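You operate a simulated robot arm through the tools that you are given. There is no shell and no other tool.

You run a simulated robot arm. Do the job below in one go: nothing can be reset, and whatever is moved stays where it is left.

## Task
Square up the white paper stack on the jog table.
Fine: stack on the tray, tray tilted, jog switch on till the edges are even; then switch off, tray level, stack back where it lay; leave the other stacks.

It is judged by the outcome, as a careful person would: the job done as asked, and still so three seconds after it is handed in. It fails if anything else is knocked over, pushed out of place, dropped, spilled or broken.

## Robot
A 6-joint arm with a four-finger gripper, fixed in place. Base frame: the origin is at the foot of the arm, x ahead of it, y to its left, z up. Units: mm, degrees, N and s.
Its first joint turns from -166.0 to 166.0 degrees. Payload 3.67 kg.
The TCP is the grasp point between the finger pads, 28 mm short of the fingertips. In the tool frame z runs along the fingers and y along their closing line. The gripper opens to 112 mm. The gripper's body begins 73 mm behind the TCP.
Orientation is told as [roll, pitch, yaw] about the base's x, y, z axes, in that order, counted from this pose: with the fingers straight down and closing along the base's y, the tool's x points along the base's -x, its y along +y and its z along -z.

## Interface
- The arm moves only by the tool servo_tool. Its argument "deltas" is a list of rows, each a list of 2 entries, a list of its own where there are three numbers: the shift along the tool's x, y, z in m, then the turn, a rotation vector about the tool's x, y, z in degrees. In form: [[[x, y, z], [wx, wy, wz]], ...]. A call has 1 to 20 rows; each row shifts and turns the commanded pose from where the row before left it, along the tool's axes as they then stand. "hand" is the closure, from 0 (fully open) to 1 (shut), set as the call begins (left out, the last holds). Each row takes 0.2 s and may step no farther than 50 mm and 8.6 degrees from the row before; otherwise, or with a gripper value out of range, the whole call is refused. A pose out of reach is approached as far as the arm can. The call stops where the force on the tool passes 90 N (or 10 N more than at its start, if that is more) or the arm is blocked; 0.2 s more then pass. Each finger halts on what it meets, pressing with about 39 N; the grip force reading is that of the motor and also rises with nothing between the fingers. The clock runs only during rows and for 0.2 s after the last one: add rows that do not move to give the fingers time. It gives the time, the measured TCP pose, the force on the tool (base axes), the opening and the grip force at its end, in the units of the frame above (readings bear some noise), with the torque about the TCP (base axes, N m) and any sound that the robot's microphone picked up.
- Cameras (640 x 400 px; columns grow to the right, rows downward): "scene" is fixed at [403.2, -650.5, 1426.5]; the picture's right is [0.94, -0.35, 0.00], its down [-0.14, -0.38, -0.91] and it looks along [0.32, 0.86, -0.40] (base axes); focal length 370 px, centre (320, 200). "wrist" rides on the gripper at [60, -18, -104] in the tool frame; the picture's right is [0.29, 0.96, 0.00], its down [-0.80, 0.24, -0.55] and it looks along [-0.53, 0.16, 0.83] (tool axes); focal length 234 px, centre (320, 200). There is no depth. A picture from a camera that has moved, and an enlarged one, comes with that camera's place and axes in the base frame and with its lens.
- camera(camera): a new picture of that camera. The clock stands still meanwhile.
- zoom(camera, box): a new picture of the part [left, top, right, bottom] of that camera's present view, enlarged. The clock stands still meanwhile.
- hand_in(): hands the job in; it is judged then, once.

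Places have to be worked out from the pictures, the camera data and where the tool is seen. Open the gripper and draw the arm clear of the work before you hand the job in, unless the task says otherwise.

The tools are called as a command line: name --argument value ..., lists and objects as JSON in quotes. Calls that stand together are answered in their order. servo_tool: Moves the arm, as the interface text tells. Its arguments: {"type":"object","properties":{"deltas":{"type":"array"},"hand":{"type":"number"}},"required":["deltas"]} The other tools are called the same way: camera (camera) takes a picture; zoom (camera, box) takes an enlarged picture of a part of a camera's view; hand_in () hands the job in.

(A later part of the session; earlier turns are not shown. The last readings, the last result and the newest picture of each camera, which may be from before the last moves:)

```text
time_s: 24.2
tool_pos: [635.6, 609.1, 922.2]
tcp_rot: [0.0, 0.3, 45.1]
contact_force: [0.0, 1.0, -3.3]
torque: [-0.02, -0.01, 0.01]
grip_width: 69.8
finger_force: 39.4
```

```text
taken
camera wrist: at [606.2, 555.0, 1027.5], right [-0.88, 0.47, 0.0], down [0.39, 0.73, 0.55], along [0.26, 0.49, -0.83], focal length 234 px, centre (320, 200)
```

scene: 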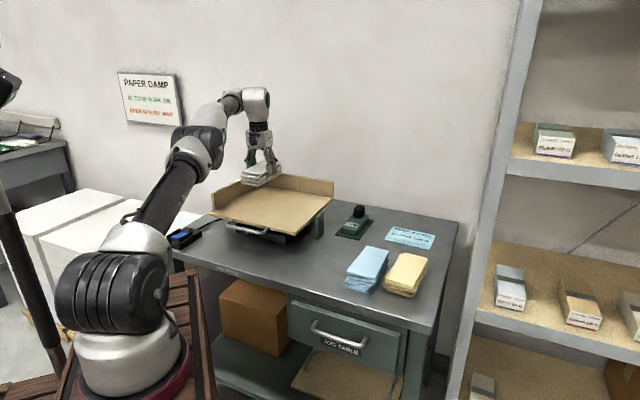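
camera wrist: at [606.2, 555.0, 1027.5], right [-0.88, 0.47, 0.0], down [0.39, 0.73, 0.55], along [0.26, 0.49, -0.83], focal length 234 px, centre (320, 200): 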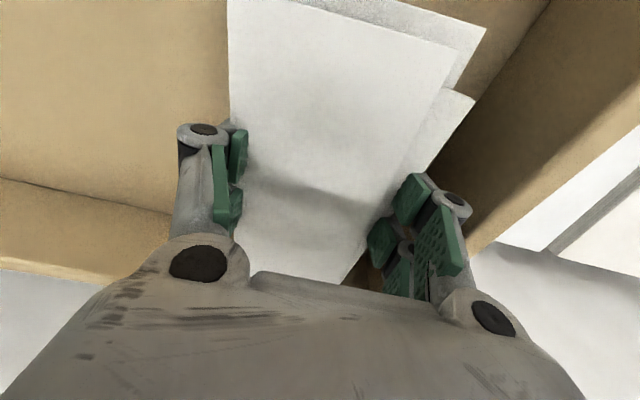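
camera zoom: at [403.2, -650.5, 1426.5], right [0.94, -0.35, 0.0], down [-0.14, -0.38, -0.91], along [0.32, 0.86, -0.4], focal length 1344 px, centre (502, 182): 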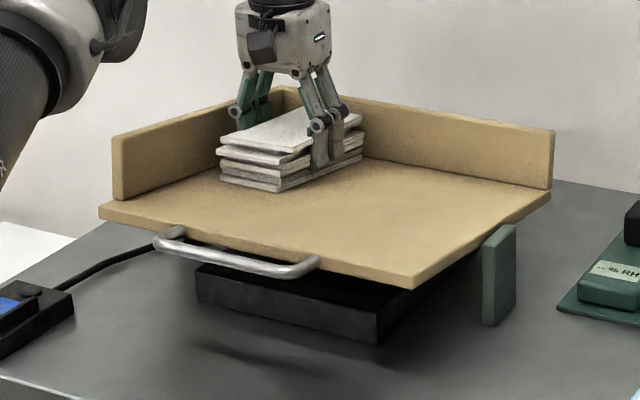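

Pressing the stack down tipped the tray itself: front up, back down, and it stays there by friction — that is the tilt direction. The stack pivoted in the grip along with it. I now lower by single millimetres until its weight is just carried.

servo_tool --deltas '[[[0, 0, 0.0015], [0, 0, 0]], [[0, 0, 0], [0, 0, 0]], [[0, 0, 0], [0, 0, 0]]]'

zoom --camera "scene" --box '[225, 170, 305, 220]'

```text
time_s: 25.0
tool_pos: [636.0, 609.0, 921.9]
tcp_rot: [-0.1, 0.0, 45.0]
contact_force: [0.6, 0.1, -3.2]
torque: [-0.02, -0.03, 0.01]
grip_width: 69.6
finger_force: 39.2
```

```text
8.00 times, centred on (265, 195) of scene
camera zoom: at [403.2, -650.5, 1426.5], right [0.94, -0.35, 0.0], down [-0.14, -0.38, -0.91], along [0.32, 0.86, -0.4], focal length 2956 px, centre (760, 240)
```

zoom: 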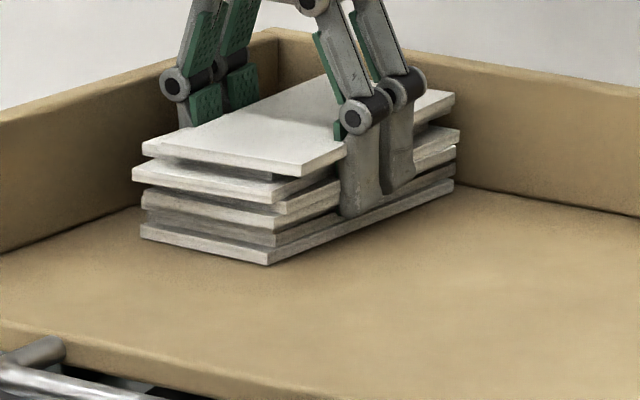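

Still hanging (-3.2 N). Lower a bit more.

servo_tool --deltas '[[[0, 0, 0.0015], [0, 0, 0]], [[0, 0, 0], [0, 0, 0]]]'

servo_tool --deltas '[[[0, 0, 0.001], [0, 0, 0]], [[0, 0, 0], [0, 0, 0]]]'

```text
time_s: 25.6
tool_pos: [636.6, 608.8, 919.8]
tcp_rot: [0.0, -0.1, 45.1]
contact_force: [0.3, 0.1, 3.8]
torque: [-0.45, 0.47, 0.07]
grip_width: 69.7
finger_force: 39.1
```

```text
time_s: 26.2
tool_pos: [635.6, 608.8, 919.4]
tcp_rot: [0.1, -0.1, 45.0]
contact_force: [-1.0, 2.3, 13.2]
torque: [-0.7, 0.86, -0.08]
grip_width: 70.0
finger_force: 39.3
```

Torque shows the front edge is touching first (contact ~90 mm ahead of the TCP), so the stack's back end is slightly high. I ease up 1 mm and pitch the tool a few degrees to lay it flat on the tilted floor.

servo_tool --deltas '[[[0, 0, -0.0015], [0, 0, 0]], [[0, 0, 0], [0, 2, 0]], [[0, 0, 0], [0, 0, 0]]]'

zoom --camera "scene" --box '[225, 170, 305, 220]'

zoom --camera "scene" --box '[190, 150, 350, 260]'

```text
time_s: 27.0
tool_pos: [636.6, 608.3, 920.9]
tcp_rot: [0.0, 2.2, 45.0]
contact_force: [-0.7, -0.3, -4.2]
torque: [-0.04, 0.03, -0.01]
grip_width: 70.1
finger_force: 38.4
```

```text
8.00 times, centred on (265, 195) of scene
camera zoom: at [403.2, -650.5, 1426.5], right [0.94, -0.35, 0.0], down [-0.14, -0.38, -0.91], along [0.32, 0.86, -0.4], focal length 2956 px, centre (760, 240)
```

zoom: 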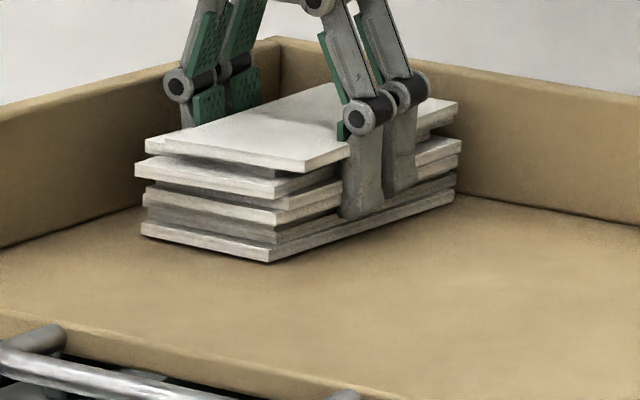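

```text
3.64 times, centred on (270, 205) of scene
camera zoom: at [403.2, -650.5, 1426.5], right [0.94, -0.35, 0.0], down [-0.14, -0.38, -0.91], along [0.32, 0.86, -0.4], focal length 1344 px, centre (502, 182)
```

zoom: 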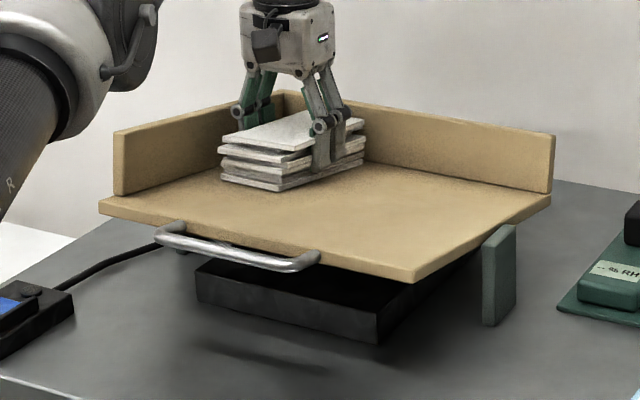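

The tray is now tilted about 9–10°. I lower again until touch, checking whether it lies flat.

servo_tool --deltas '[[[0, 0, 0.0015], [0, 0, 0]], [[0, 0, 0], [0, 0, 0]]]'

servo_tool --deltas '[[[0, 0, 0.001], [0, 0, 0]], [[0, 0, 0], [0, 0, 0]]]'

```text
time_s: 27.6
tool_pos: [638.0, 609.0, 919.0]
tcp_rot: [0.0, 2.0, 45.0]
contact_force: [0.0, 0.1, -4.1]
torque: [-0.03, 0.01, 0.0]
grip_width: 69.7
finger_force: 38.9
```

```text
time_s: 28.2
tool_pos: [637.6, 609.9, 919.2]
tcp_rot: [0.0, 2.0, 45.0]
contact_force: [-0.2, 0.0, -3.6]
torque: [0.0, -0.02, -0.01]
grip_width: 69.8
finger_force: 39.3
```

servo_tool --deltas '[[[0, 0, 0.001], [0, 0, 0]], [[0, 0, 0], [0, 0, 0]]]'

```text
time_s: 28.8
tool_pos: [637.7, 608.7, 918.3]
tcp_rot: [0.1, 2.0, 45.0]
contact_force: [-0.8, 3.3, 4.1]
torque: [-0.31, 0.46, -0.16]
grip_width: 69.7
finger_force: 38.5
```

Front edge still touches first; I lift 1.5 mm, pitch 3° more and lower again.

servo_tool --deltas '[[[0, 0, -0.001], [0, 0, 0]], [[0, 0, 0], [0, 3, 0]], [[0, 0, 0.0015], [0, 0, 0]], [[0, 0, 0], [0, 0, 0]]]'

```text
time_s: 29.8
tool_pos: [634.9, 602.7, 917.9]
tcp_rot: [0.0, 4.8, 45.0]
contact_force: [8.3, 6.9, 15.9]
torque: [-0.31, 0.51, -0.08]
grip_width: 70.1
finger_force: 39.8
out of reach, approached as far as the arm can: row 2
```

The contact is now nearly central (about -26, -16 mm), so it lies almost flat. I ease off slightly, then open a little at a time to release.

servo_tool --deltas '[[[0, 0, -0.001], [0, 0, 0]], [[0, 0, 0], [0, 0, 0]]]'

servo_tool --deltas '[[[0, 0, 0], [0, 0, 0]], [[0, 0, 0], [0, 0, 0]], [[0, 0, 0], [0, 0, 0]]]' --hand 0.2

zoom --camera "scene" --box '[190, 150, 350, 260]'

camera --camera "wrist"

```text
time_s: 30.4
tool_pos: [635.4, 602.0, 917.7]
tcp_rot: [0.0, 4.9, 45.0]
contact_force: [10.1, 5.9, 15.9]
torque: [-0.29, 0.4, -0.04]
grip_width: 70.0
finger_force: 39.2
```

```text
time_s: 31.2
tool_pos: [635.7, 603.8, 916.5]
tcp_rot: [0.0, 4.9, 45.1]
contact_force: [0.0, 0.2, 0.3]
torque: [0.02, -0.03, 0.0]
grip_width: 89.5
finger_force: 0.1
```

```text
3.64 times, centred on (270, 205) of scene
camera zoom: at [403.2, -650.5, 1426.5], right [0.94, -0.35, 0.0], down [-0.14, -0.38, -0.91], along [0.32, 0.86, -0.4], focal length 1344 px, centre (502, 182)
```

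zoom: 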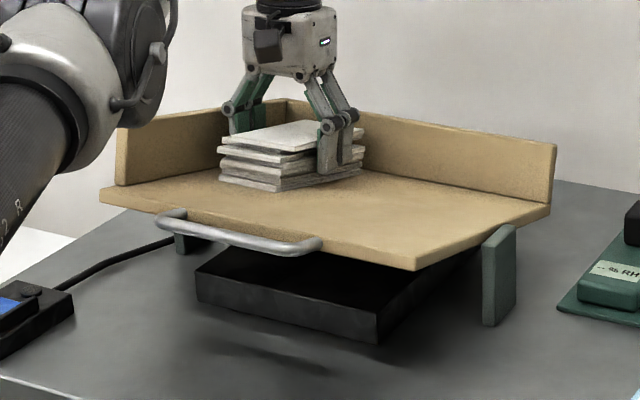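

```text
taken
camera wrist: at [611.3, 555.2, 1027.3], right [-0.88, 0.47, 0.03], down [0.43, 0.77, 0.48], along [0.21, 0.44, -0.88], focal length 234 px, centre (320, 200)
```

wrist: 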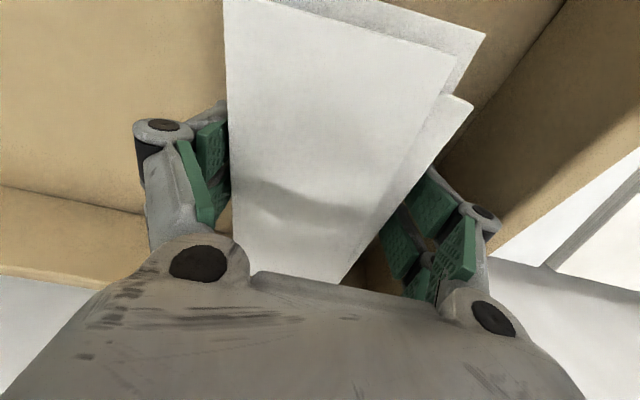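

Released: the stack sits on the tray, which is now tilted roughly 15° toward the back wall and holding. I withdraw upward along the tool axis.

servo_tool --deltas '[[[0, 0, -0.008], [0, 0, 0]], [[0, 0, -0.015], [0, 0, 0]], [[0, 0, -0.025], [0, 0, 0]], [[0, 0, -0.03], [0, 0, 0]], [[0, 0, -0.03], [0, 0, 0]], [[0, 0, 0], [0, 0, 0]]]'

zoom --camera "scene" --box '[190, 150, 350, 260]'

camera --camera "wrist"

```text
time_s: 32.6
tool_pos: [630.5, 581.0, 1022.8]
tcp_rot: [0.0, 5.0, 45.0]
contact_force: [-0.3, 0.5, -0.4]
torque: [0.02, 0.0, -0.02]
grip_width: 89.7
finger_force: 0.0
out of reach, approached as far as the arm can: row 3, 4, 5
```

```text
3.64 times, centred on (270, 205) of scene
camera zoom: at [403.2, -650.5, 1426.5], right [0.94, -0.35, 0.0], down [-0.14, -0.38, -0.91], along [0.32, 0.86, -0.4], focal length 1344 px, centre (502, 182)
```

zoom: 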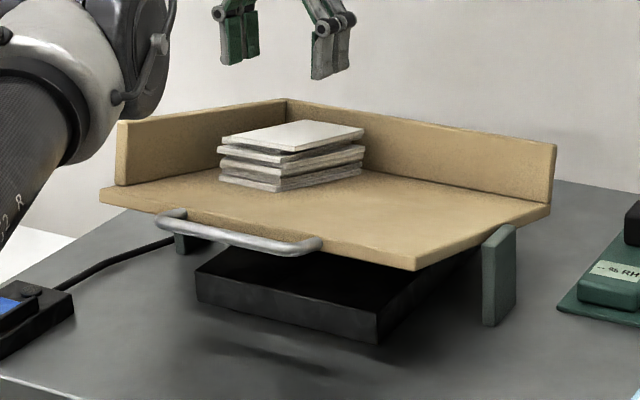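

```text
taken
camera wrist: at [607.1, 533.8, 1132.7], right [-0.88, 0.47, 0.03], down [0.43, 0.77, 0.48], along [0.21, 0.44, -0.88], focal length 234 px, centre (320, 200)
```

wrist: 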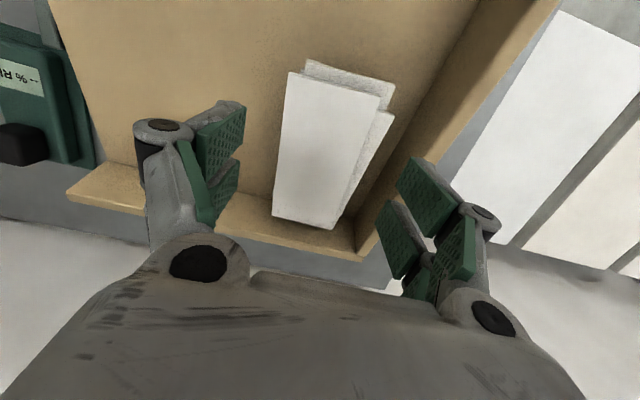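

The stack lies near the back wall, slightly ragged still, on a tray tilted about 13°. I now go up and over to the switch box, staying well above the tray's left wall, for a close look.

servo_tool --deltas '[[[0, 0, 0], [0, -5, 0]], [[0.0327, 0.0098, -0.0134], [0, 0, 0]], [[0.0327, 0.0098, -0.0134], [0, 0, 0]], [[0.0327, 0.0098, -0.0134], [0, 0, 0]], [[0.0327, 0.0098, -0.0134], [0, 0, 0]], [[0.0327, 0.0098, -0.0134], [0, 0, 0]], [[0.0248, 0.0248, 0], [0, 0, 0]], [[0.0248, 0.0248, 0], [0, 0, 0]], [[0.0248, 0.0248, 0], [0, 0, 0]], [[0.0248, 0.0248, 0], [0, 0, 0]], [[0, 0, 0], [0, 0, 0]]]'

camera --camera "wrist"

camera --camera "scene"

```text
time_s: 35.0
tool_pos: [339.7, 504.1, 1089.2]
tcp_rot: [-0.1, 0.0, 45.0]
contact_force: [-0.2, 0.0, 0.3]
torque: [0.01, 0.0, 0.01]
grip_width: 89.7
finger_force: 0.1
out of reach, approached as far as the arm can: row 1
```

```text
taken
camera wrist: at [309.8, 449.7, 1194.9], right [-0.88, 0.47, 0.0], down [0.39, 0.73, 0.55], along [0.26, 0.49, -0.83], focal length 234 px, centre (320, 200)
```

wrist: 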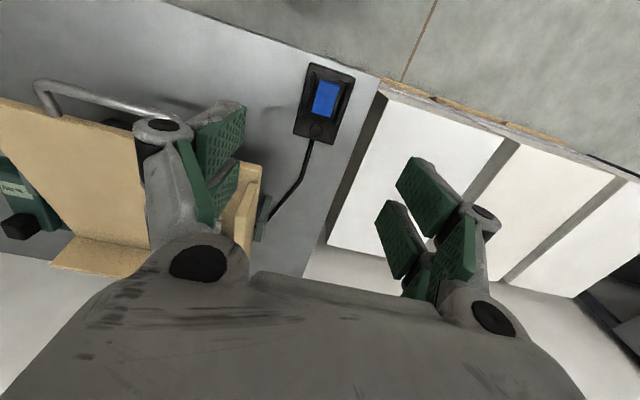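

```text
taken
```

scene: 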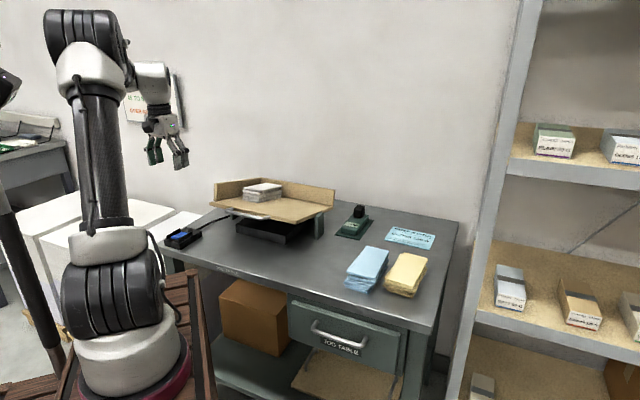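

The switch is at about (334, 509); I zoom on it.

zoom --camera "wrist" --box '[270, 50, 390, 160]'

zoom --camera "scene" --box '[195, 165, 345, 255]'

zoom --camera "scene" --box '[155, 220, 215, 258]'

```text
3.64 times, centred on (330, 105) of wrist
camera zoom: at [309.8, 449.7, 1194.9], right [-0.88, 0.47, 0.0], down [0.39, 0.73, 0.55], along [0.26, 0.49, -0.83], focal length 852 px, centre (284, 546)
```

zoom: 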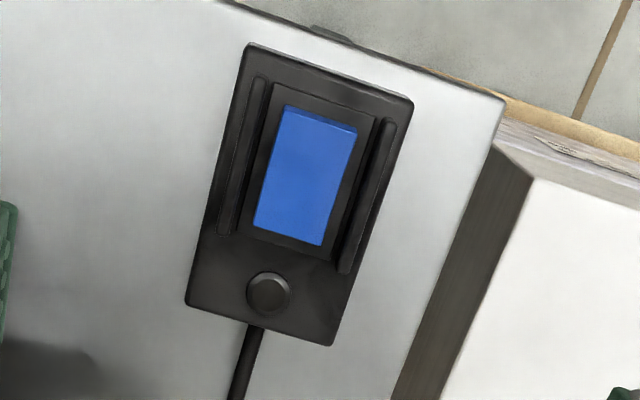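

```text
4.27 times, centred on (270, 210) of scene
camera zoom: at [403.2, -650.5, 1426.5], right [0.94, -0.35, 0.0], down [-0.14, -0.38, -0.91], along [0.32, 0.86, -0.4], focal length 1576 px, centre (533, 157)
```

zoom: 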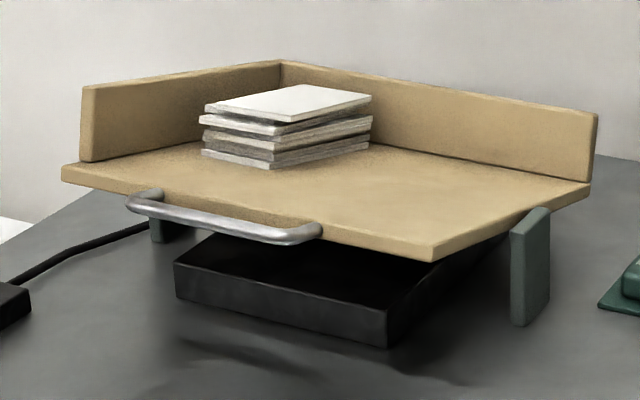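

```text
10.53 times, centred on (185, 239) of scene
camera zoom: at [403.2, -650.5, 1426.5], right [0.94, -0.35, 0.0], down [-0.14, -0.38, -0.91], along [0.32, 0.86, -0.4], focal length 3889 px, centre (1741, -210)
```

zoom: 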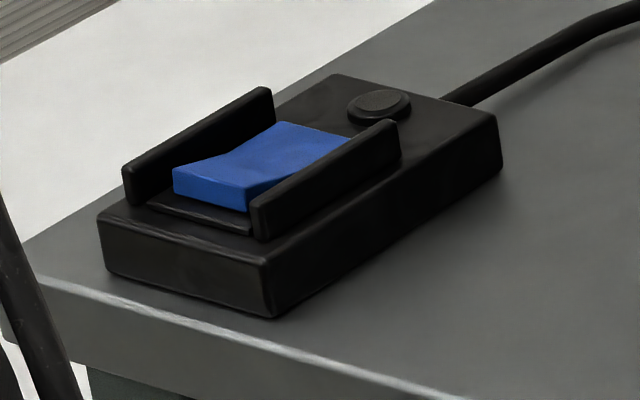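

The rocker's front end (toward the table edge) is up; the lamp is by the cord. I close the fingers and come down above the rocker's front half, at about (323, 501), to z=900 for a check.

servo_tool --deltas '[[[0.0023, 0.0016, 0.0315], [0, 0, 0]], [[0.0023, 0.0016, 0.0315], [0, 0, 0]], [[0.0023, 0.0016, 0.0315], [0, 0, 0]], [[0.0023, 0.0016, 0.0315], [0, 0, 0]], [[0.0023, 0.0016, 0.0315], [0, 0, 0]], [[0.0023, 0.0016, 0.0315], [0, 0, 0]], [[0, 0, 0], [0, 0, 0]]]' --hand 1

camera --camera "wrist"

zoom --camera "scene" --box '[140, 190, 230, 260]'

```text
time_s: 36.6
tool_pos: [324.5, 502.1, 899.3]
tcp_rot: [0.2, 0.0, 44.9]
contact_force: [0.1, -0.1, 0.1]
torque: [0.01, -0.04, 0.02]
grip_width: 0.0
finger_force: 35.9
```

```text
taken
camera wrist: at [295.1, 448.4, 1005.2], right [-0.88, 0.47, 0.0], down [0.39, 0.73, 0.55], along [0.26, 0.49, -0.83], focal length 234 px, centre (320, 200)
```

wrist: 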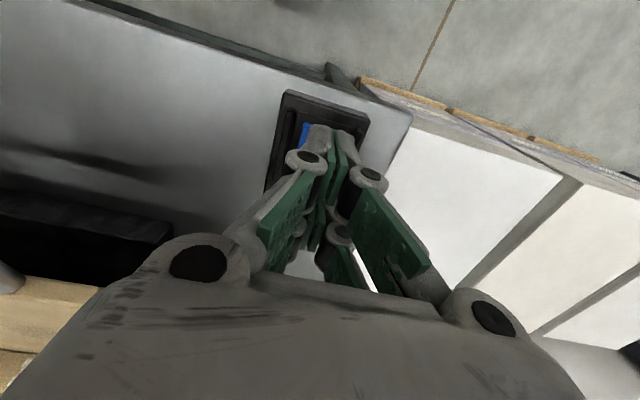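

```text
5.71 times, centred on (185, 225) of scene
camera zoom: at [403.2, -650.5, 1426.5], right [0.94, -0.35, 0.0], down [-0.14, -0.38, -0.91], along [0.32, 0.86, -0.4], focal length 2111 px, centre (1091, 57)
```

zoom: 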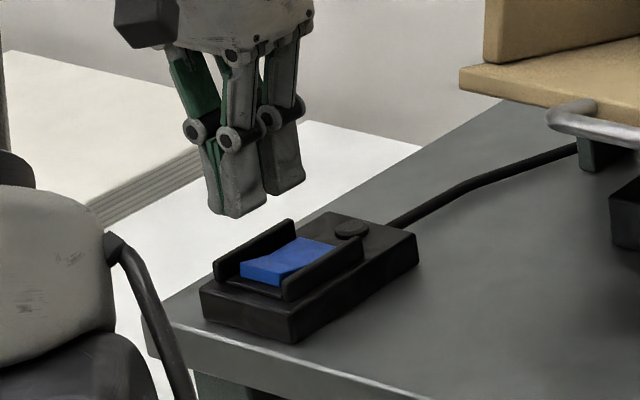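

I zoom to see the closed fingertips' size against the rocker guards.

zoom --camera "scene" --box '[160, 205, 210, 250]'

zoom --camera "wrist" --box '[240, 70, 400, 190]'

```text
8.89 times, centred on (185, 228) of scene
camera zoom: at [403.2, -650.5, 1426.5], right [0.94, -0.35, 0.0], down [-0.14, -0.38, -0.91], along [0.32, 0.86, -0.4], focal length 3284 px, centre (1520, -44)
```

zoom: 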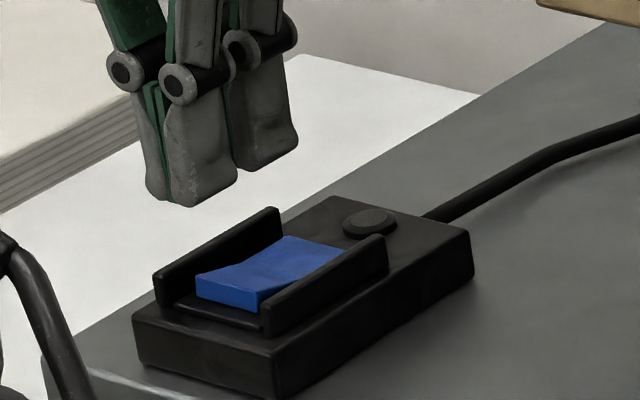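

```text
3.33 times, centred on (320, 130) of wrist
camera zoom: at [295.1, 448.4, 1005.2], right [-0.88, 0.47, 0.0], down [0.39, 0.73, 0.55], along [0.26, 0.49, -0.83], focal length 781 px, centre (320, 433)
```

zoom: 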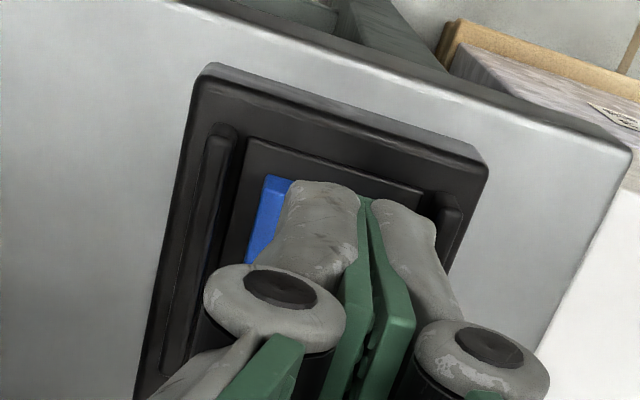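

The closed fingers (two prongs each side) are about 26 mm across, fitting between the guards. I descend carefully; the torque at touch will tell where contact is.

servo_tool --deltas '[[[0, 0, 0.01], [0, 0, 0]], [[0, 0, 0.01], [0, 0, 0]], [[0, 0, 0], [0, 0, 0]]]'

zoom --camera "scene" --box '[160, 205, 210, 250]'

zoom --camera "wrist" --box '[240, 70, 400, 190]'

```text
time_s: 37.4
tool_pos: [324.2, 502.8, 878.4]
tcp_rot: [0.0, 0.1, 45.0]
contact_force: [0.2, -0.3, -0.3]
torque: [0.01, -0.02, -0.01]
grip_width: 0.0
finger_force: 36.2
```

```text
8.89 times, centred on (185, 228) of scene
camera zoom: at [403.2, -650.5, 1426.5], right [0.94, -0.35, 0.0], down [-0.14, -0.38, -0.91], along [0.32, 0.86, -0.4], focal length 3284 px, centre (1520, -44)
```

zoom: 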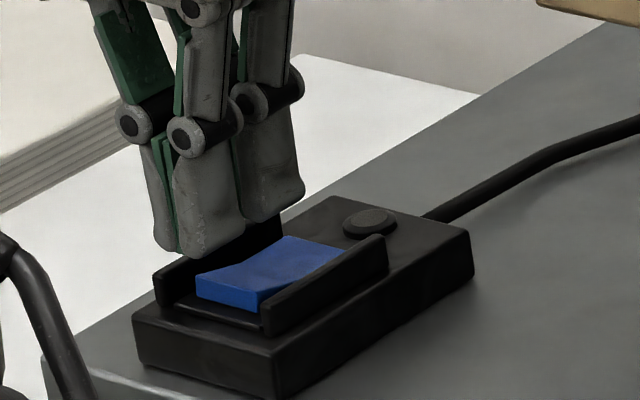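

```text
3.33 times, centred on (320, 130) of wrist
camera zoom: at [294.6, 447.9, 984.9], right [-0.88, 0.47, 0.0], down [0.39, 0.73, 0.55], along [0.26, 0.49, -0.83], focal length 781 px, centre (320, 433)
```

zoom: 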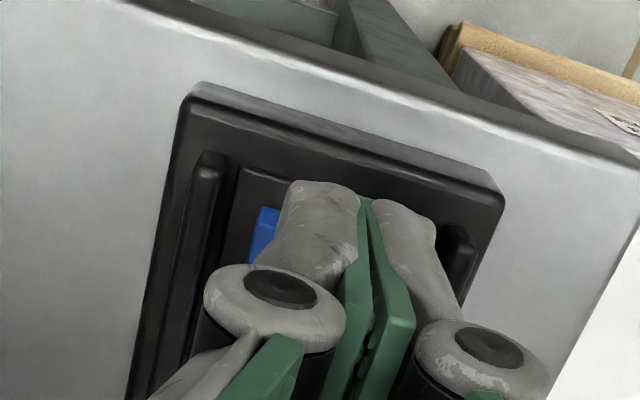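

Wrist view puts the guards' centre about 4 mm to the tool's -y side, so I shift 4 mm that way and lower 8 mm more, then look again.

servo_tool --deltas '[[[0, -0.004, 0.0], [0, 0, 0]], [[0, 0, 0.005], [0, 0, 0]], [[0, 0, 0.003], [0, 0, 0]], [[0, 0, 0], [0, 0, 0]]]'

zoom --camera "scene" --box '[160, 205, 210, 250]'

zoom --camera "wrist" --box '[240, 70, 400, 190]'

```text
time_s: 38.4
tool_pos: [327.3, 498.4, 870.6]
tcp_rot: [0.0, 0.0, 45.0]
contact_force: [0.8, 0.8, -0.4]
torque: [0.03, 0.01, -0.01]
grip_width: 0.1
finger_force: 35.7
```

```text
8.89 times, centred on (185, 228) of scene
camera zoom: at [403.2, -650.5, 1426.5], right [0.94, -0.35, 0.0], down [-0.14, -0.38, -0.91], along [0.32, 0.86, -0.4], focal length 3284 px, centre (1520, -44)
```

zoom: 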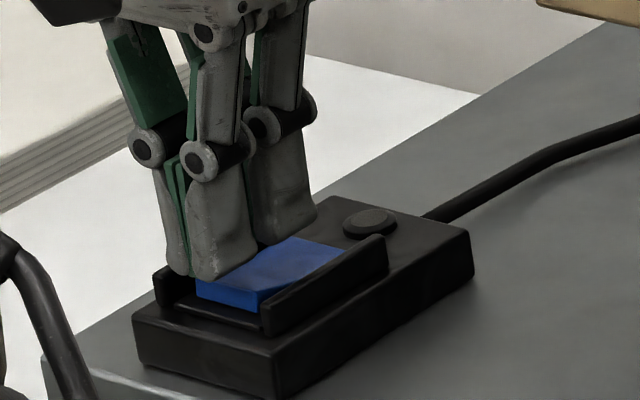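

```text
3.33 times, centred on (320, 130) of wrist
camera zoom: at [297.6, 444.0, 976.7], right [-0.88, 0.47, 0.0], down [0.39, 0.73, 0.55], along [0.26, 0.49, -0.83], focal length 781 px, centre (320, 433)
```

zoom: 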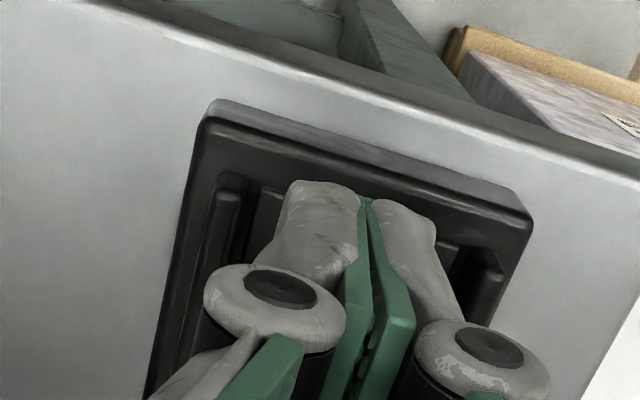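

Wrist view shows the prongs now centred between the guards. I take 2 mm more toward -y as a compromise with the scene view, then descend in small steps until touch.

servo_tool --deltas '[[[0, -0.0015, 0.002], [0, 0, 0]], [[0, 0, 0.002], [0, 0, 0]], [[0, 0, 0], [0, 0, 0]]]'

servo_tool --deltas '[[[0, 0, 0.002], [0, 0, 0]], [[0, 0, 0.001], [0, 0, 0]], [[0, 0, 0], [0, 0, 0]]]'

zoom --camera "scene" --box '[160, 205, 210, 250]'

```text
time_s: 39.2
tool_pos: [327.8, 496.7, 865.7]
tcp_rot: [0.0, 0.1, 44.9]
contact_force: [-0.5, 0.2, -0.3]
torque: [-0.01, -0.03, 0.02]
grip_width: 0.0
finger_force: 35.7
```

```text
time_s: 40.0
tool_pos: [328.2, 497.3, 863.7]
tcp_rot: [0.0, 0.1, 45.0]
contact_force: [-0.6, 0.4, -0.1]
torque: [-0.03, 0.01, 0.02]
grip_width: 0.1
finger_force: 36.1
```

```text
8.89 times, centred on (185, 228) of scene
camera zoom: at [403.2, -650.5, 1426.5], right [0.94, -0.35, 0.0], down [-0.14, -0.38, -0.91], along [0.32, 0.86, -0.4], focal length 3284 px, centre (1520, -44)
```

zoom: 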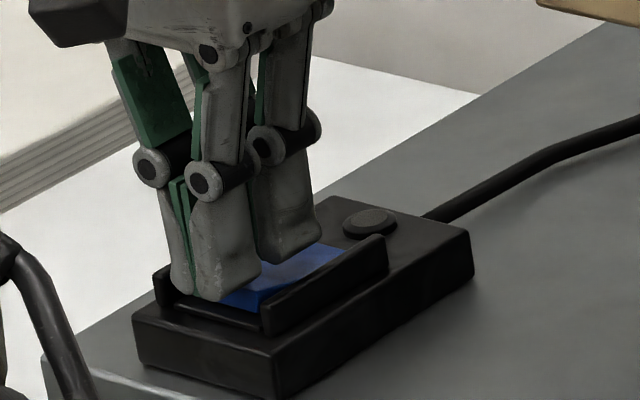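

No contact yet. Continue down in 2 mm steps.

servo_tool --deltas '[[[0, 0, 0.002], [0, 0, 0]], [[0, 0, 0], [0, 0, 0]]]'

servo_tool --deltas '[[[0, 0, 0.002], [0, 0, 0]], [[0, 0, 0], [0, 0, 0]]]'

```text
time_s: 40.6
tool_pos: [328.4, 496.8, 861.5]
tcp_rot: [-0.1, -0.1, 45.1]
contact_force: [-0.3, -0.9, 0.3]
torque: [-0.01, -0.04, -0.03]
grip_width: 0.1
finger_force: 35.8
```

```text
time_s: 41.2
tool_pos: [329.8, 494.9, 860.3]
tcp_rot: [0.1, -0.1, 44.9]
contact_force: [0.8, -0.1, 0.5]
torque: [-0.02, -0.02, 0.02]
grip_width: 0.0
finger_force: 35.2
```

servo_tool --deltas '[[[0, 0, 0.002], [0, 0, 0]], [[0, 0, 0], [0, 0, 0]]]'

zoom --camera "scene" --box '[160, 205, 210, 250]'

zoom --camera "wrist" --box '[240, 70, 400, 190]'

```text
time_s: 41.8
tool_pos: [329.1, 495.7, 858.9]
tcp_rot: [0.0, 0.0, 45.0]
contact_force: [0.6, -0.3, 0.2]
torque: [-0.03, -0.01, -0.03]
grip_width: 6.1
finger_force: 36.1
```

```text
8.89 times, centred on (185, 228) of scene
camera zoom: at [403.2, -650.5, 1426.5], right [0.94, -0.35, 0.0], down [-0.14, -0.38, -0.91], along [0.32, 0.86, -0.4], focal length 3284 px, centre (1520, -44)
```

zoom: 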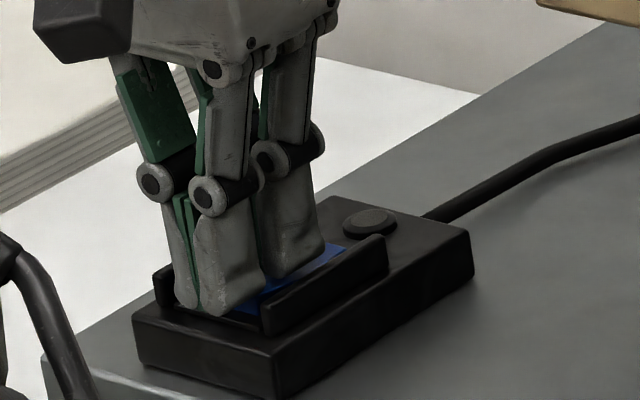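

```text
3.33 times, centred on (320, 130) of wrist
camera zoom: at [298.5, 441.7, 964.0], right [-0.88, 0.47, 0.0], down [0.39, 0.73, 0.55], along [0.26, 0.49, -0.83], focal length 781 px, centre (320, 433)
```

zoom: 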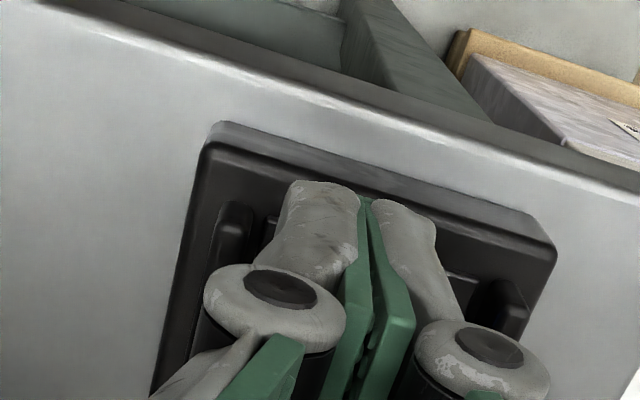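

Grip width jumped to 6 mm with no net force - the tips may be starting to touch something. I go 1 mm further and read again.

servo_tool --deltas '[[[0, 0, 0.001], [0, 0, 0]], [[0, 0, 0], [0, 0, 0]]]'

```text
time_s: 42.4
tool_pos: [329.4, 496.5, 858.6]
tcp_rot: [0.0, 0.1, 44.9]
contact_force: [-0.6, 0.5, 0.2]
torque: [-0.01, 0.01, 0.03]
grip_width: 0.0
finger_force: 36.0
```

That was only a reading glitch (0.0 again). Continue lowering.

servo_tool --deltas '[[[0, 0, 0.0015], [0, 0, 0]], [[0, 0, 0], [0, 0, 0]]]'

servo_tool --deltas '[[[0, 0, 0.0015], [0, 0, 0]], [[0, 0, 0], [0, 0, 0]]]'

```text
time_s: 43.0
tool_pos: [328.9, 495.4, 856.9]
tcp_rot: [0.2, -0.2, 45.0]
contact_force: [-2.9, -8.6, 23.7]
torque: [0.02, -0.14, -0.04]
grip_width: 6.1
finger_force: 35.8
```

```text
time_s: 43.6
tool_pos: [328.2, 494.2, 857.6]
tcp_rot: [0.3, -0.3, 45.1]
contact_force: [-2.7, -12.6, 68.0]
torque: [0.33, -0.68, -0.2]
grip_width: 5.9
finger_force: 35.9
```

The press met a stiff stop ~15 mm behind the TCP, i.e. the rear prongs are on the rocker's middle. I back off, tilt the tool 8° so the rear prongs lead, and shift ~10 mm toward the table's front so they land on the raised front end.

servo_tool --deltas '[[[0, 0, -0.01], [0, 0, 0]], [[0, 0, -0.015], [0, 0, 0]], [[0.01, 0.002, 0], [0, 0, 0]], [[0, 0, 0], [0, 8, 0]], [[0, 0, 0], [0, 0, 0]]]'

zoom --camera "scene" --box '[155, 200, 215, 255]'

zoom --camera "wrist" --box '[220, 50, 420, 190]'

```text
time_s: 44.8
tool_pos: [319.6, 490.8, 879.0]
tcp_rot: [0.1, 8.2, 45.0]
contact_force: [0.2, -1.0, 0.1]
torque: [0.0, -0.01, 0.01]
grip_width: 0.0
finger_force: 35.6
```

```text
7.27 times, centred on (185, 228) of scene
camera zoom: at [403.2, -650.5, 1426.5], right [0.94, -0.35, 0.0], down [-0.14, -0.38, -0.91], along [0.32, 0.86, -0.4], focal length 2687 px, centre (1302, 0)
```

zoom: 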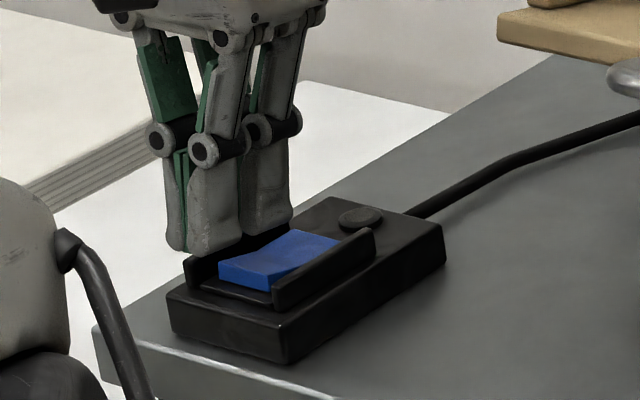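

```text
2.86 times, centred on (320, 120) of wrist
camera zoom: at [300.5, 447.7, 992.4], right [-0.88, 0.47, 0.04], down [0.44, 0.78, 0.44], along [0.18, 0.4, -0.9], focal length 669 px, centre (320, 429)
```

zoom: 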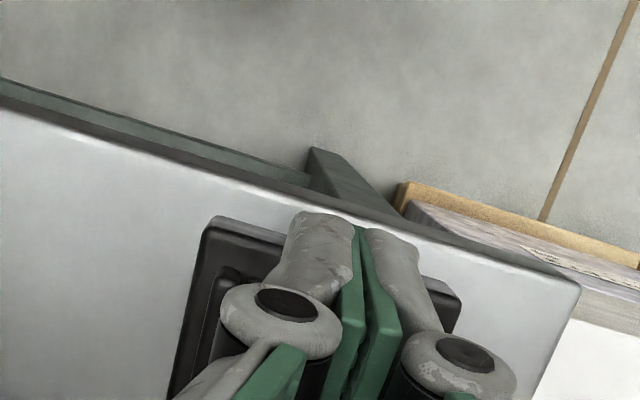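

The rocker is unchanged with its front end up. I shift 3 mm more to the front and descend along the (tilted) tool axis in small steps.

servo_tool --deltas '[[[0.003, 0, 0], [0, 0, 0]], [[0, 0, 0.006], [0, 0, 0]], [[0, 0, 0.005], [0, 0, 0]], [[0, 0, 0], [0, 0, 0]]]'

zoom --camera "scene" --box '[155, 200, 215, 255]'

```text
time_s: 45.8
tool_pos: [315.9, 487.7, 868.8]
tcp_rot: [0.0, 8.0, 45.0]
contact_force: [0.5, 0.2, 0.4]
torque: [-0.04, 0.02, 0.01]
grip_width: 0.0
finger_force: 35.6
```

```text
7.27 times, centred on (185, 228) of scene
camera zoom: at [403.2, -650.5, 1426.5], right [0.94, -0.35, 0.0], down [-0.14, -0.38, -0.91], along [0.32, 0.86, -0.4], focal length 2687 px, centre (1302, 0)
```

zoom: 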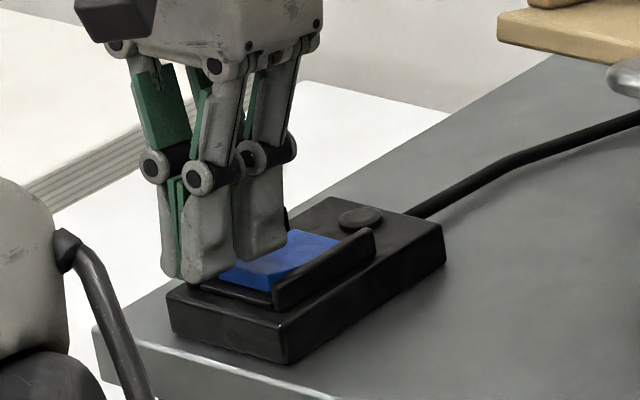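

The rear prongs are just over the rocker's front half. Down in 2 mm steps.

servo_tool --deltas '[[[0, 0, 0.002], [0, 0, 0]], [[0, 0, 0.002], [0, 0, 0]], [[0, 0, 0], [0, 0, 0]]]'

servo_tool --deltas '[[[0, 0, 0.0015], [0, 0, 0]], [[0, 0, 0], [0, 0, 0]]]'

servo_tool --deltas '[[[0, 0, 0.0015], [0, 0, 0]], [[0, 0, 0], [0, 0, 0]]]'

```text
time_s: 46.6
tool_pos: [315.2, 487.4, 864.9]
tcp_rot: [0.0, 8.0, 45.1]
contact_force: [0.1, 0.3, 0.3]
torque: [0.01, 0.02, -0.03]
grip_width: 0.1
finger_force: 35.7
```

```text
time_s: 47.2
tool_pos: [315.3, 486.9, 863.1]
tcp_rot: [-0.1, 8.1, 45.1]
contact_force: [0.8, -0.1, -0.8]
torque: [-0.01, 0.04, 0.0]
grip_width: 0.0
finger_force: 36.7
```

```text
time_s: 47.8
tool_pos: [315.2, 488.1, 861.7]
tcp_rot: [0.0, 8.0, 45.0]
contact_force: [-0.4, -0.1, 0.7]
torque: [0.01, 0.01, 0.0]
grip_width: 0.0
finger_force: 35.3
```

servo_tool --deltas '[[[0, 0, 0.0015], [0, 0, 0]], [[0, 0, 0], [0, 0, 0]]]'

zoom --camera "scene" --box '[160, 205, 210, 250]'

```text
time_s: 48.4
tool_pos: [315.2, 488.0, 860.9]
tcp_rot: [0.1, 7.9, 45.1]
contact_force: [-1.5, 0.8, 3.9]
torque: [0.06, -0.04, 0.0]
grip_width: 5.9
finger_force: 35.7
```

```text
8.89 times, centred on (185, 228) of scene
camera zoom: at [403.2, -650.5, 1426.5], right [0.94, -0.35, 0.0], down [-0.14, -0.38, -0.91], along [0.32, 0.86, -0.4], focal length 3284 px, centre (1520, -44)
```

zoom: 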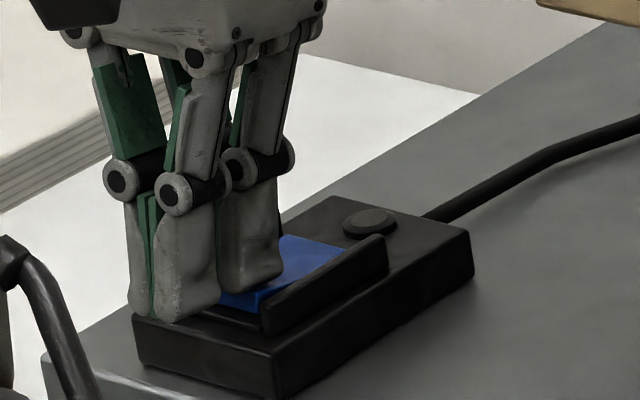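

Touch: about 12–15 mm behind the TCP, which is on the rocker's front part. I press on in 1.5 mm steps, listening for a click.

servo_tool --deltas '[[[0, 0, 0.0015], [0, 0, 0]], [[0, 0, 0], [0, 0, 0]]]'

servo_tool --deltas '[[[0, 0, 0.0015], [0, 0, 0]], [[0, 0, 0], [0, 0, 0]]]'

```text
time_s: 49.0
tool_pos: [315.2, 486.7, 859.2]
tcp_rot: [0.0, 8.1, 44.9]
contact_force: [0.6, 0.1, 0.6]
torque: [-0.02, -0.01, -0.02]
grip_width: 0.0
finger_force: 36.0
```

```text
time_s: 49.6
tool_pos: [313.9, 486.0, 858.8]
tcp_rot: [0.0, 7.9, 45.1]
contact_force: [-0.1, -3.7, 14.5]
torque: [0.14, -0.26, -0.09]
grip_width: 5.8
finger_force: 35.7
```

Force dipped to 0.6 then rose to 14.5 N, as if something gave way. I look at the rocker, lamp and tray.

zoom --camera "scene" --box '[160, 205, 210, 250]'

zoom --camera "wrist" --box '[220, 50, 420, 190]'

```text
8.89 times, centred on (185, 228) of scene
camera zoom: at [403.2, -650.5, 1426.5], right [0.94, -0.35, 0.0], down [-0.14, -0.38, -0.91], along [0.32, 0.86, -0.4], focal length 3284 px, centre (1520, -44)
```

zoom: 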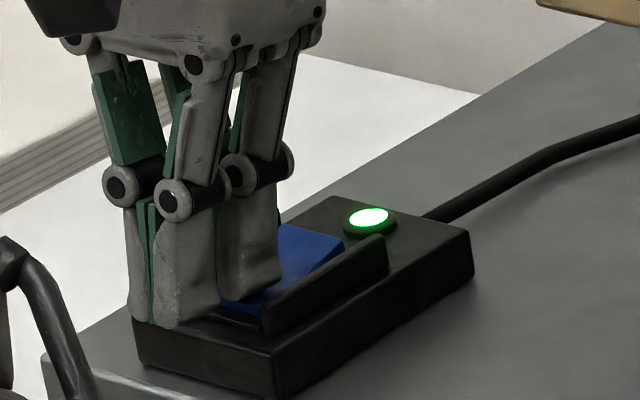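

```text
2.86 times, centred on (320, 120) of wrist
camera zoom: at [295.7, 443.0, 971.7], right [-0.88, 0.47, 0.04], down [0.44, 0.78, 0.44], along [0.18, 0.4, -0.9], focal length 669 px, centre (320, 429)
```

zoom: 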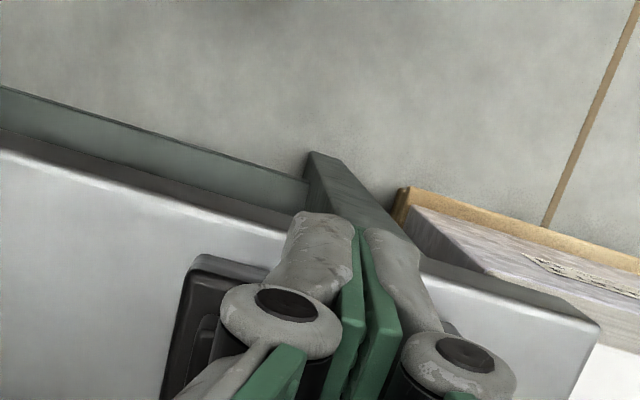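

The lamp is lit green: the jogger is on. I lift off clear of the rocker and watch the stack.

servo_tool --deltas '[[[0, 0, -0.01], [0, 0, 0]], [[0, 0, -0.015], [0, 0, 0]], [[0, 0, -0.015], [0, 0, 0]], [[0, 0, 0], [0, 0, 0]]]'

zoom --camera "scene" --box '[195, 165, 345, 255]'

zoom --camera "scene" --box '[155, 200, 215, 255]'

```text
time_s: 50.6
tool_pos: [320.2, 489.1, 898.1]
tcp_rot: [0.1, 8.1, 45.0]
contact_force: [0.3, 0.5, 0.1]
torque: [-0.03, -0.01, -0.04]
grip_width: 0.0
finger_force: 35.8
```

```text
4.27 times, centred on (270, 210) of scene
camera zoom: at [403.2, -650.5, 1426.5], right [0.94, -0.35, 0.0], down [-0.14, -0.38, -0.91], along [0.32, 0.86, -0.4], focal length 1576 px, centre (533, 157)
```

zoom: 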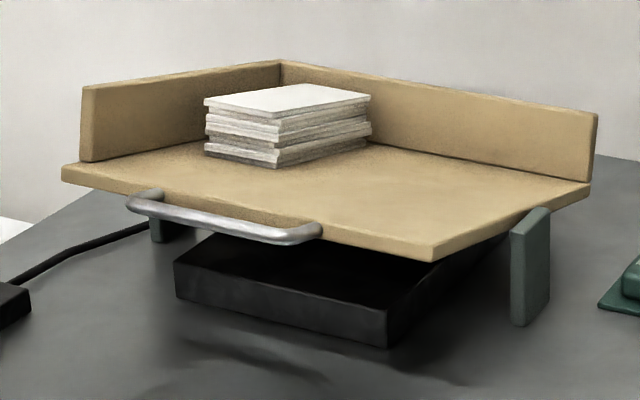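

```text
7.27 times, centred on (185, 228) of scene
camera zoom: at [403.2, -650.5, 1426.5], right [0.94, -0.35, 0.0], down [-0.14, -0.38, -0.91], along [0.32, 0.86, -0.4], focal length 2687 px, centre (1302, 0)
```

zoom: 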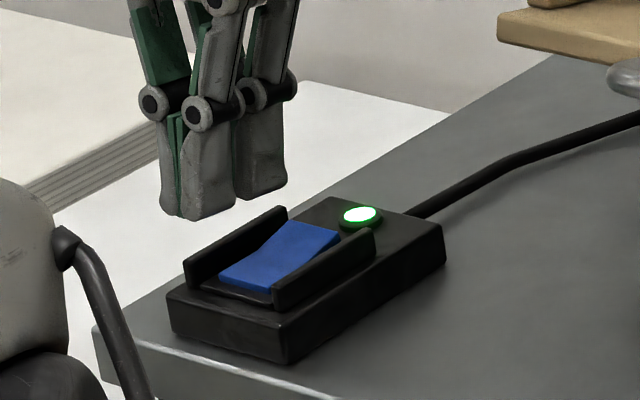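

The layers are already drawing together. While it jogs, I move to the standby spot above the rocker's rear end, tilting the tool the other way (-8°) so the front prongs lead.

servo_tool --deltas '[[[0, 0, -0.01], [0, 0, 0]], [[0, 0, 0], [0, -8, 0]], [[0, 0, 0], [0, -8, 0]], [[-0.02, 0.001, 0], [0, 0, 0]], [[-0.02, 0.001, 0], [0, 0, 0]], [[0, 0, 0], [0, 0, 0]], [[0, 0, 0], [0, 0, 0]]]'

zoom --camera "scene" --box '[225, 170, 305, 220]'

zoom --camera "scene" --box '[155, 200, 215, 255]'

```text
time_s: 52.2
tool_pos: [346.9, 521.2, 914.5]
tcp_rot: [0.0, -8.0, 45.0]
contact_force: [0.7, -0.8, 0.4]
torque: [-0.01, 0.04, -0.01]
grip_width: 0.0
finger_force: 35.4
```

```text
8.00 times, centred on (265, 195) of scene
camera zoom: at [403.2, -650.5, 1426.5], right [0.94, -0.35, 0.0], down [-0.14, -0.38, -0.91], along [0.32, 0.86, -0.4], focal length 2956 px, centre (760, 240)
```

zoom: 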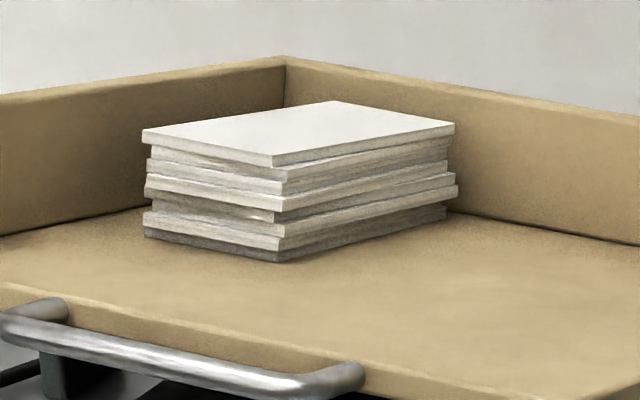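

```text
7.27 times, centred on (185, 228) of scene
camera zoom: at [403.2, -650.5, 1426.5], right [0.94, -0.35, 0.0], down [-0.14, -0.38, -0.91], along [0.32, 0.86, -0.4], focal length 2687 px, centre (1302, 0)
```

zoom: 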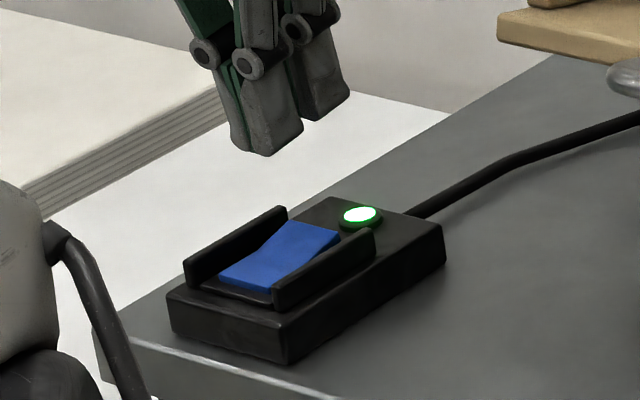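

Working well; the edges are nearing even. I let it jog 3 s more and look again.

servo_tool --deltas '[[[0, 0, 0], [0, 0, 0]], [[0, 0, 0], [0, 0, 0]], [[0, 0, 0], [0, 0, 0]], [[0, 0, 0], [0, 0, 0]], [[0, 0, 0], [0, 0, 0]], [[0, 0, 0], [0, 0, 0]], [[0, 0, 0], [0, 0, 0]], [[0, 0, 0], [0, 0, 0]], [[0, 0, 0], [0, 0, 0]], [[0, 0, 0], [0, 0, 0]], [[0, 0, 0], [0, 0, 0]], [[0, 0, 0], [0, 0, 0]], [[0, 0, 0], [0, 0, 0]], [[0, 0, 0], [0, 0, 0]]]'

zoom --camera "scene" --box '[225, 170, 305, 220]'

camera --camera "scene"

```text
time_s: 55.2
tool_pos: [346.5, 521.0, 912.6]
tcp_rot: [0.0, -8.0, 45.0]
contact_force: [0.1, 0.8, 0.7]
torque: [0.03, 0.0, 0.01]
grip_width: 0.0
finger_force: 35.5
```

```text
8.00 times, centred on (265, 195) of scene
camera zoom: at [403.2, -650.5, 1426.5], right [0.94, -0.35, 0.0], down [-0.14, -0.38, -0.91], along [0.32, 0.86, -0.4], focal length 2956 px, centre (760, 240)
```

zoom: 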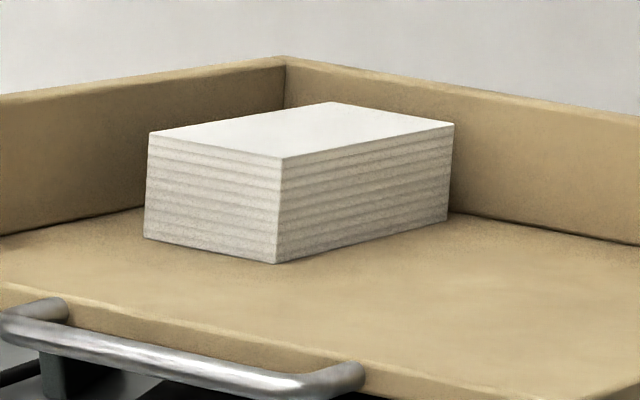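

```text
taken
```

scene: 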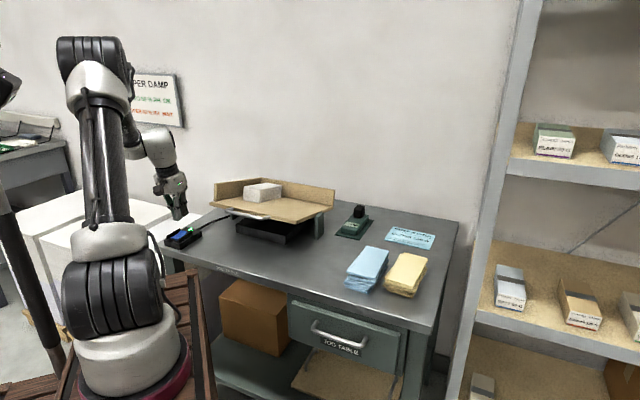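

The stack is perfectly even now. I go down over the rocker's raised rear end to switch off.

servo_tool --deltas '[[[0, -0.001, 0.015], [0, 0, 0]], [[0, 0, 0.012], [0, 0, 0]], [[0, 0, 0.01], [0, 0, 0]], [[0, 0, 0], [0, 0, 0]]]'

zoom --camera "scene" --box '[155, 200, 215, 255]'

zoom --camera "wrist" --box '[220, 70, 420, 210]'

```text
time_s: 56.2
tool_pos: [350.8, 525.5, 876.9]
tcp_rot: [-0.1, -8.0, 45.0]
contact_force: [0.0, -0.1, 0.2]
torque: [0.0, -0.03, -0.02]
grip_width: 0.3
finger_force: 36.0
```

```text
7.27 times, centred on (185, 228) of scene
camera zoom: at [403.2, -650.5, 1426.5], right [0.94, -0.35, 0.0], down [-0.14, -0.38, -0.91], along [0.32, 0.86, -0.4], focal length 2687 px, centre (1302, 0)
```

zoom: 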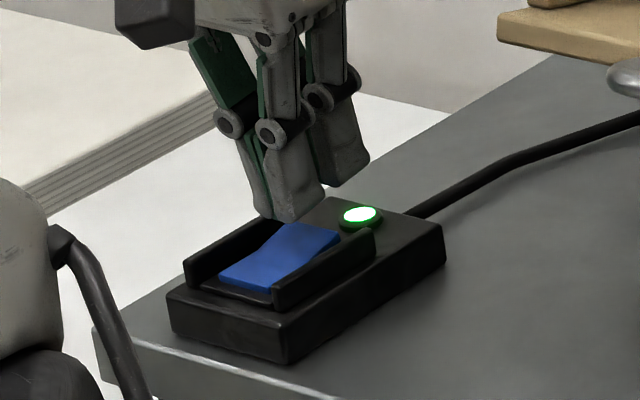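

```text
2.86 times, centred on (320, 140) of wrist
camera zoom: at [310.8, 461.2, 972.1], right [-0.88, 0.48, -0.04], down [0.33, 0.67, 0.66], along [0.34, 0.57, -0.75], focal length 669 px, centre (320, 371)
```

zoom: 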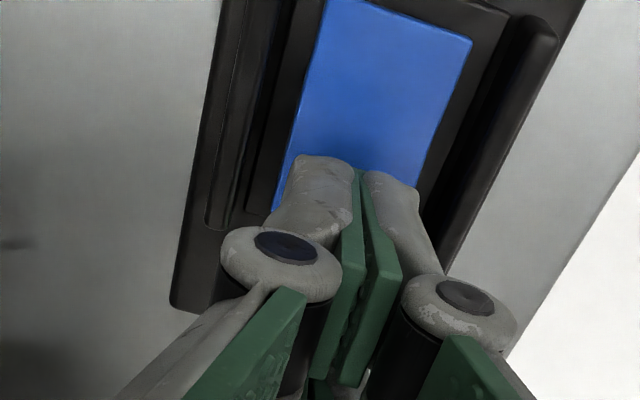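

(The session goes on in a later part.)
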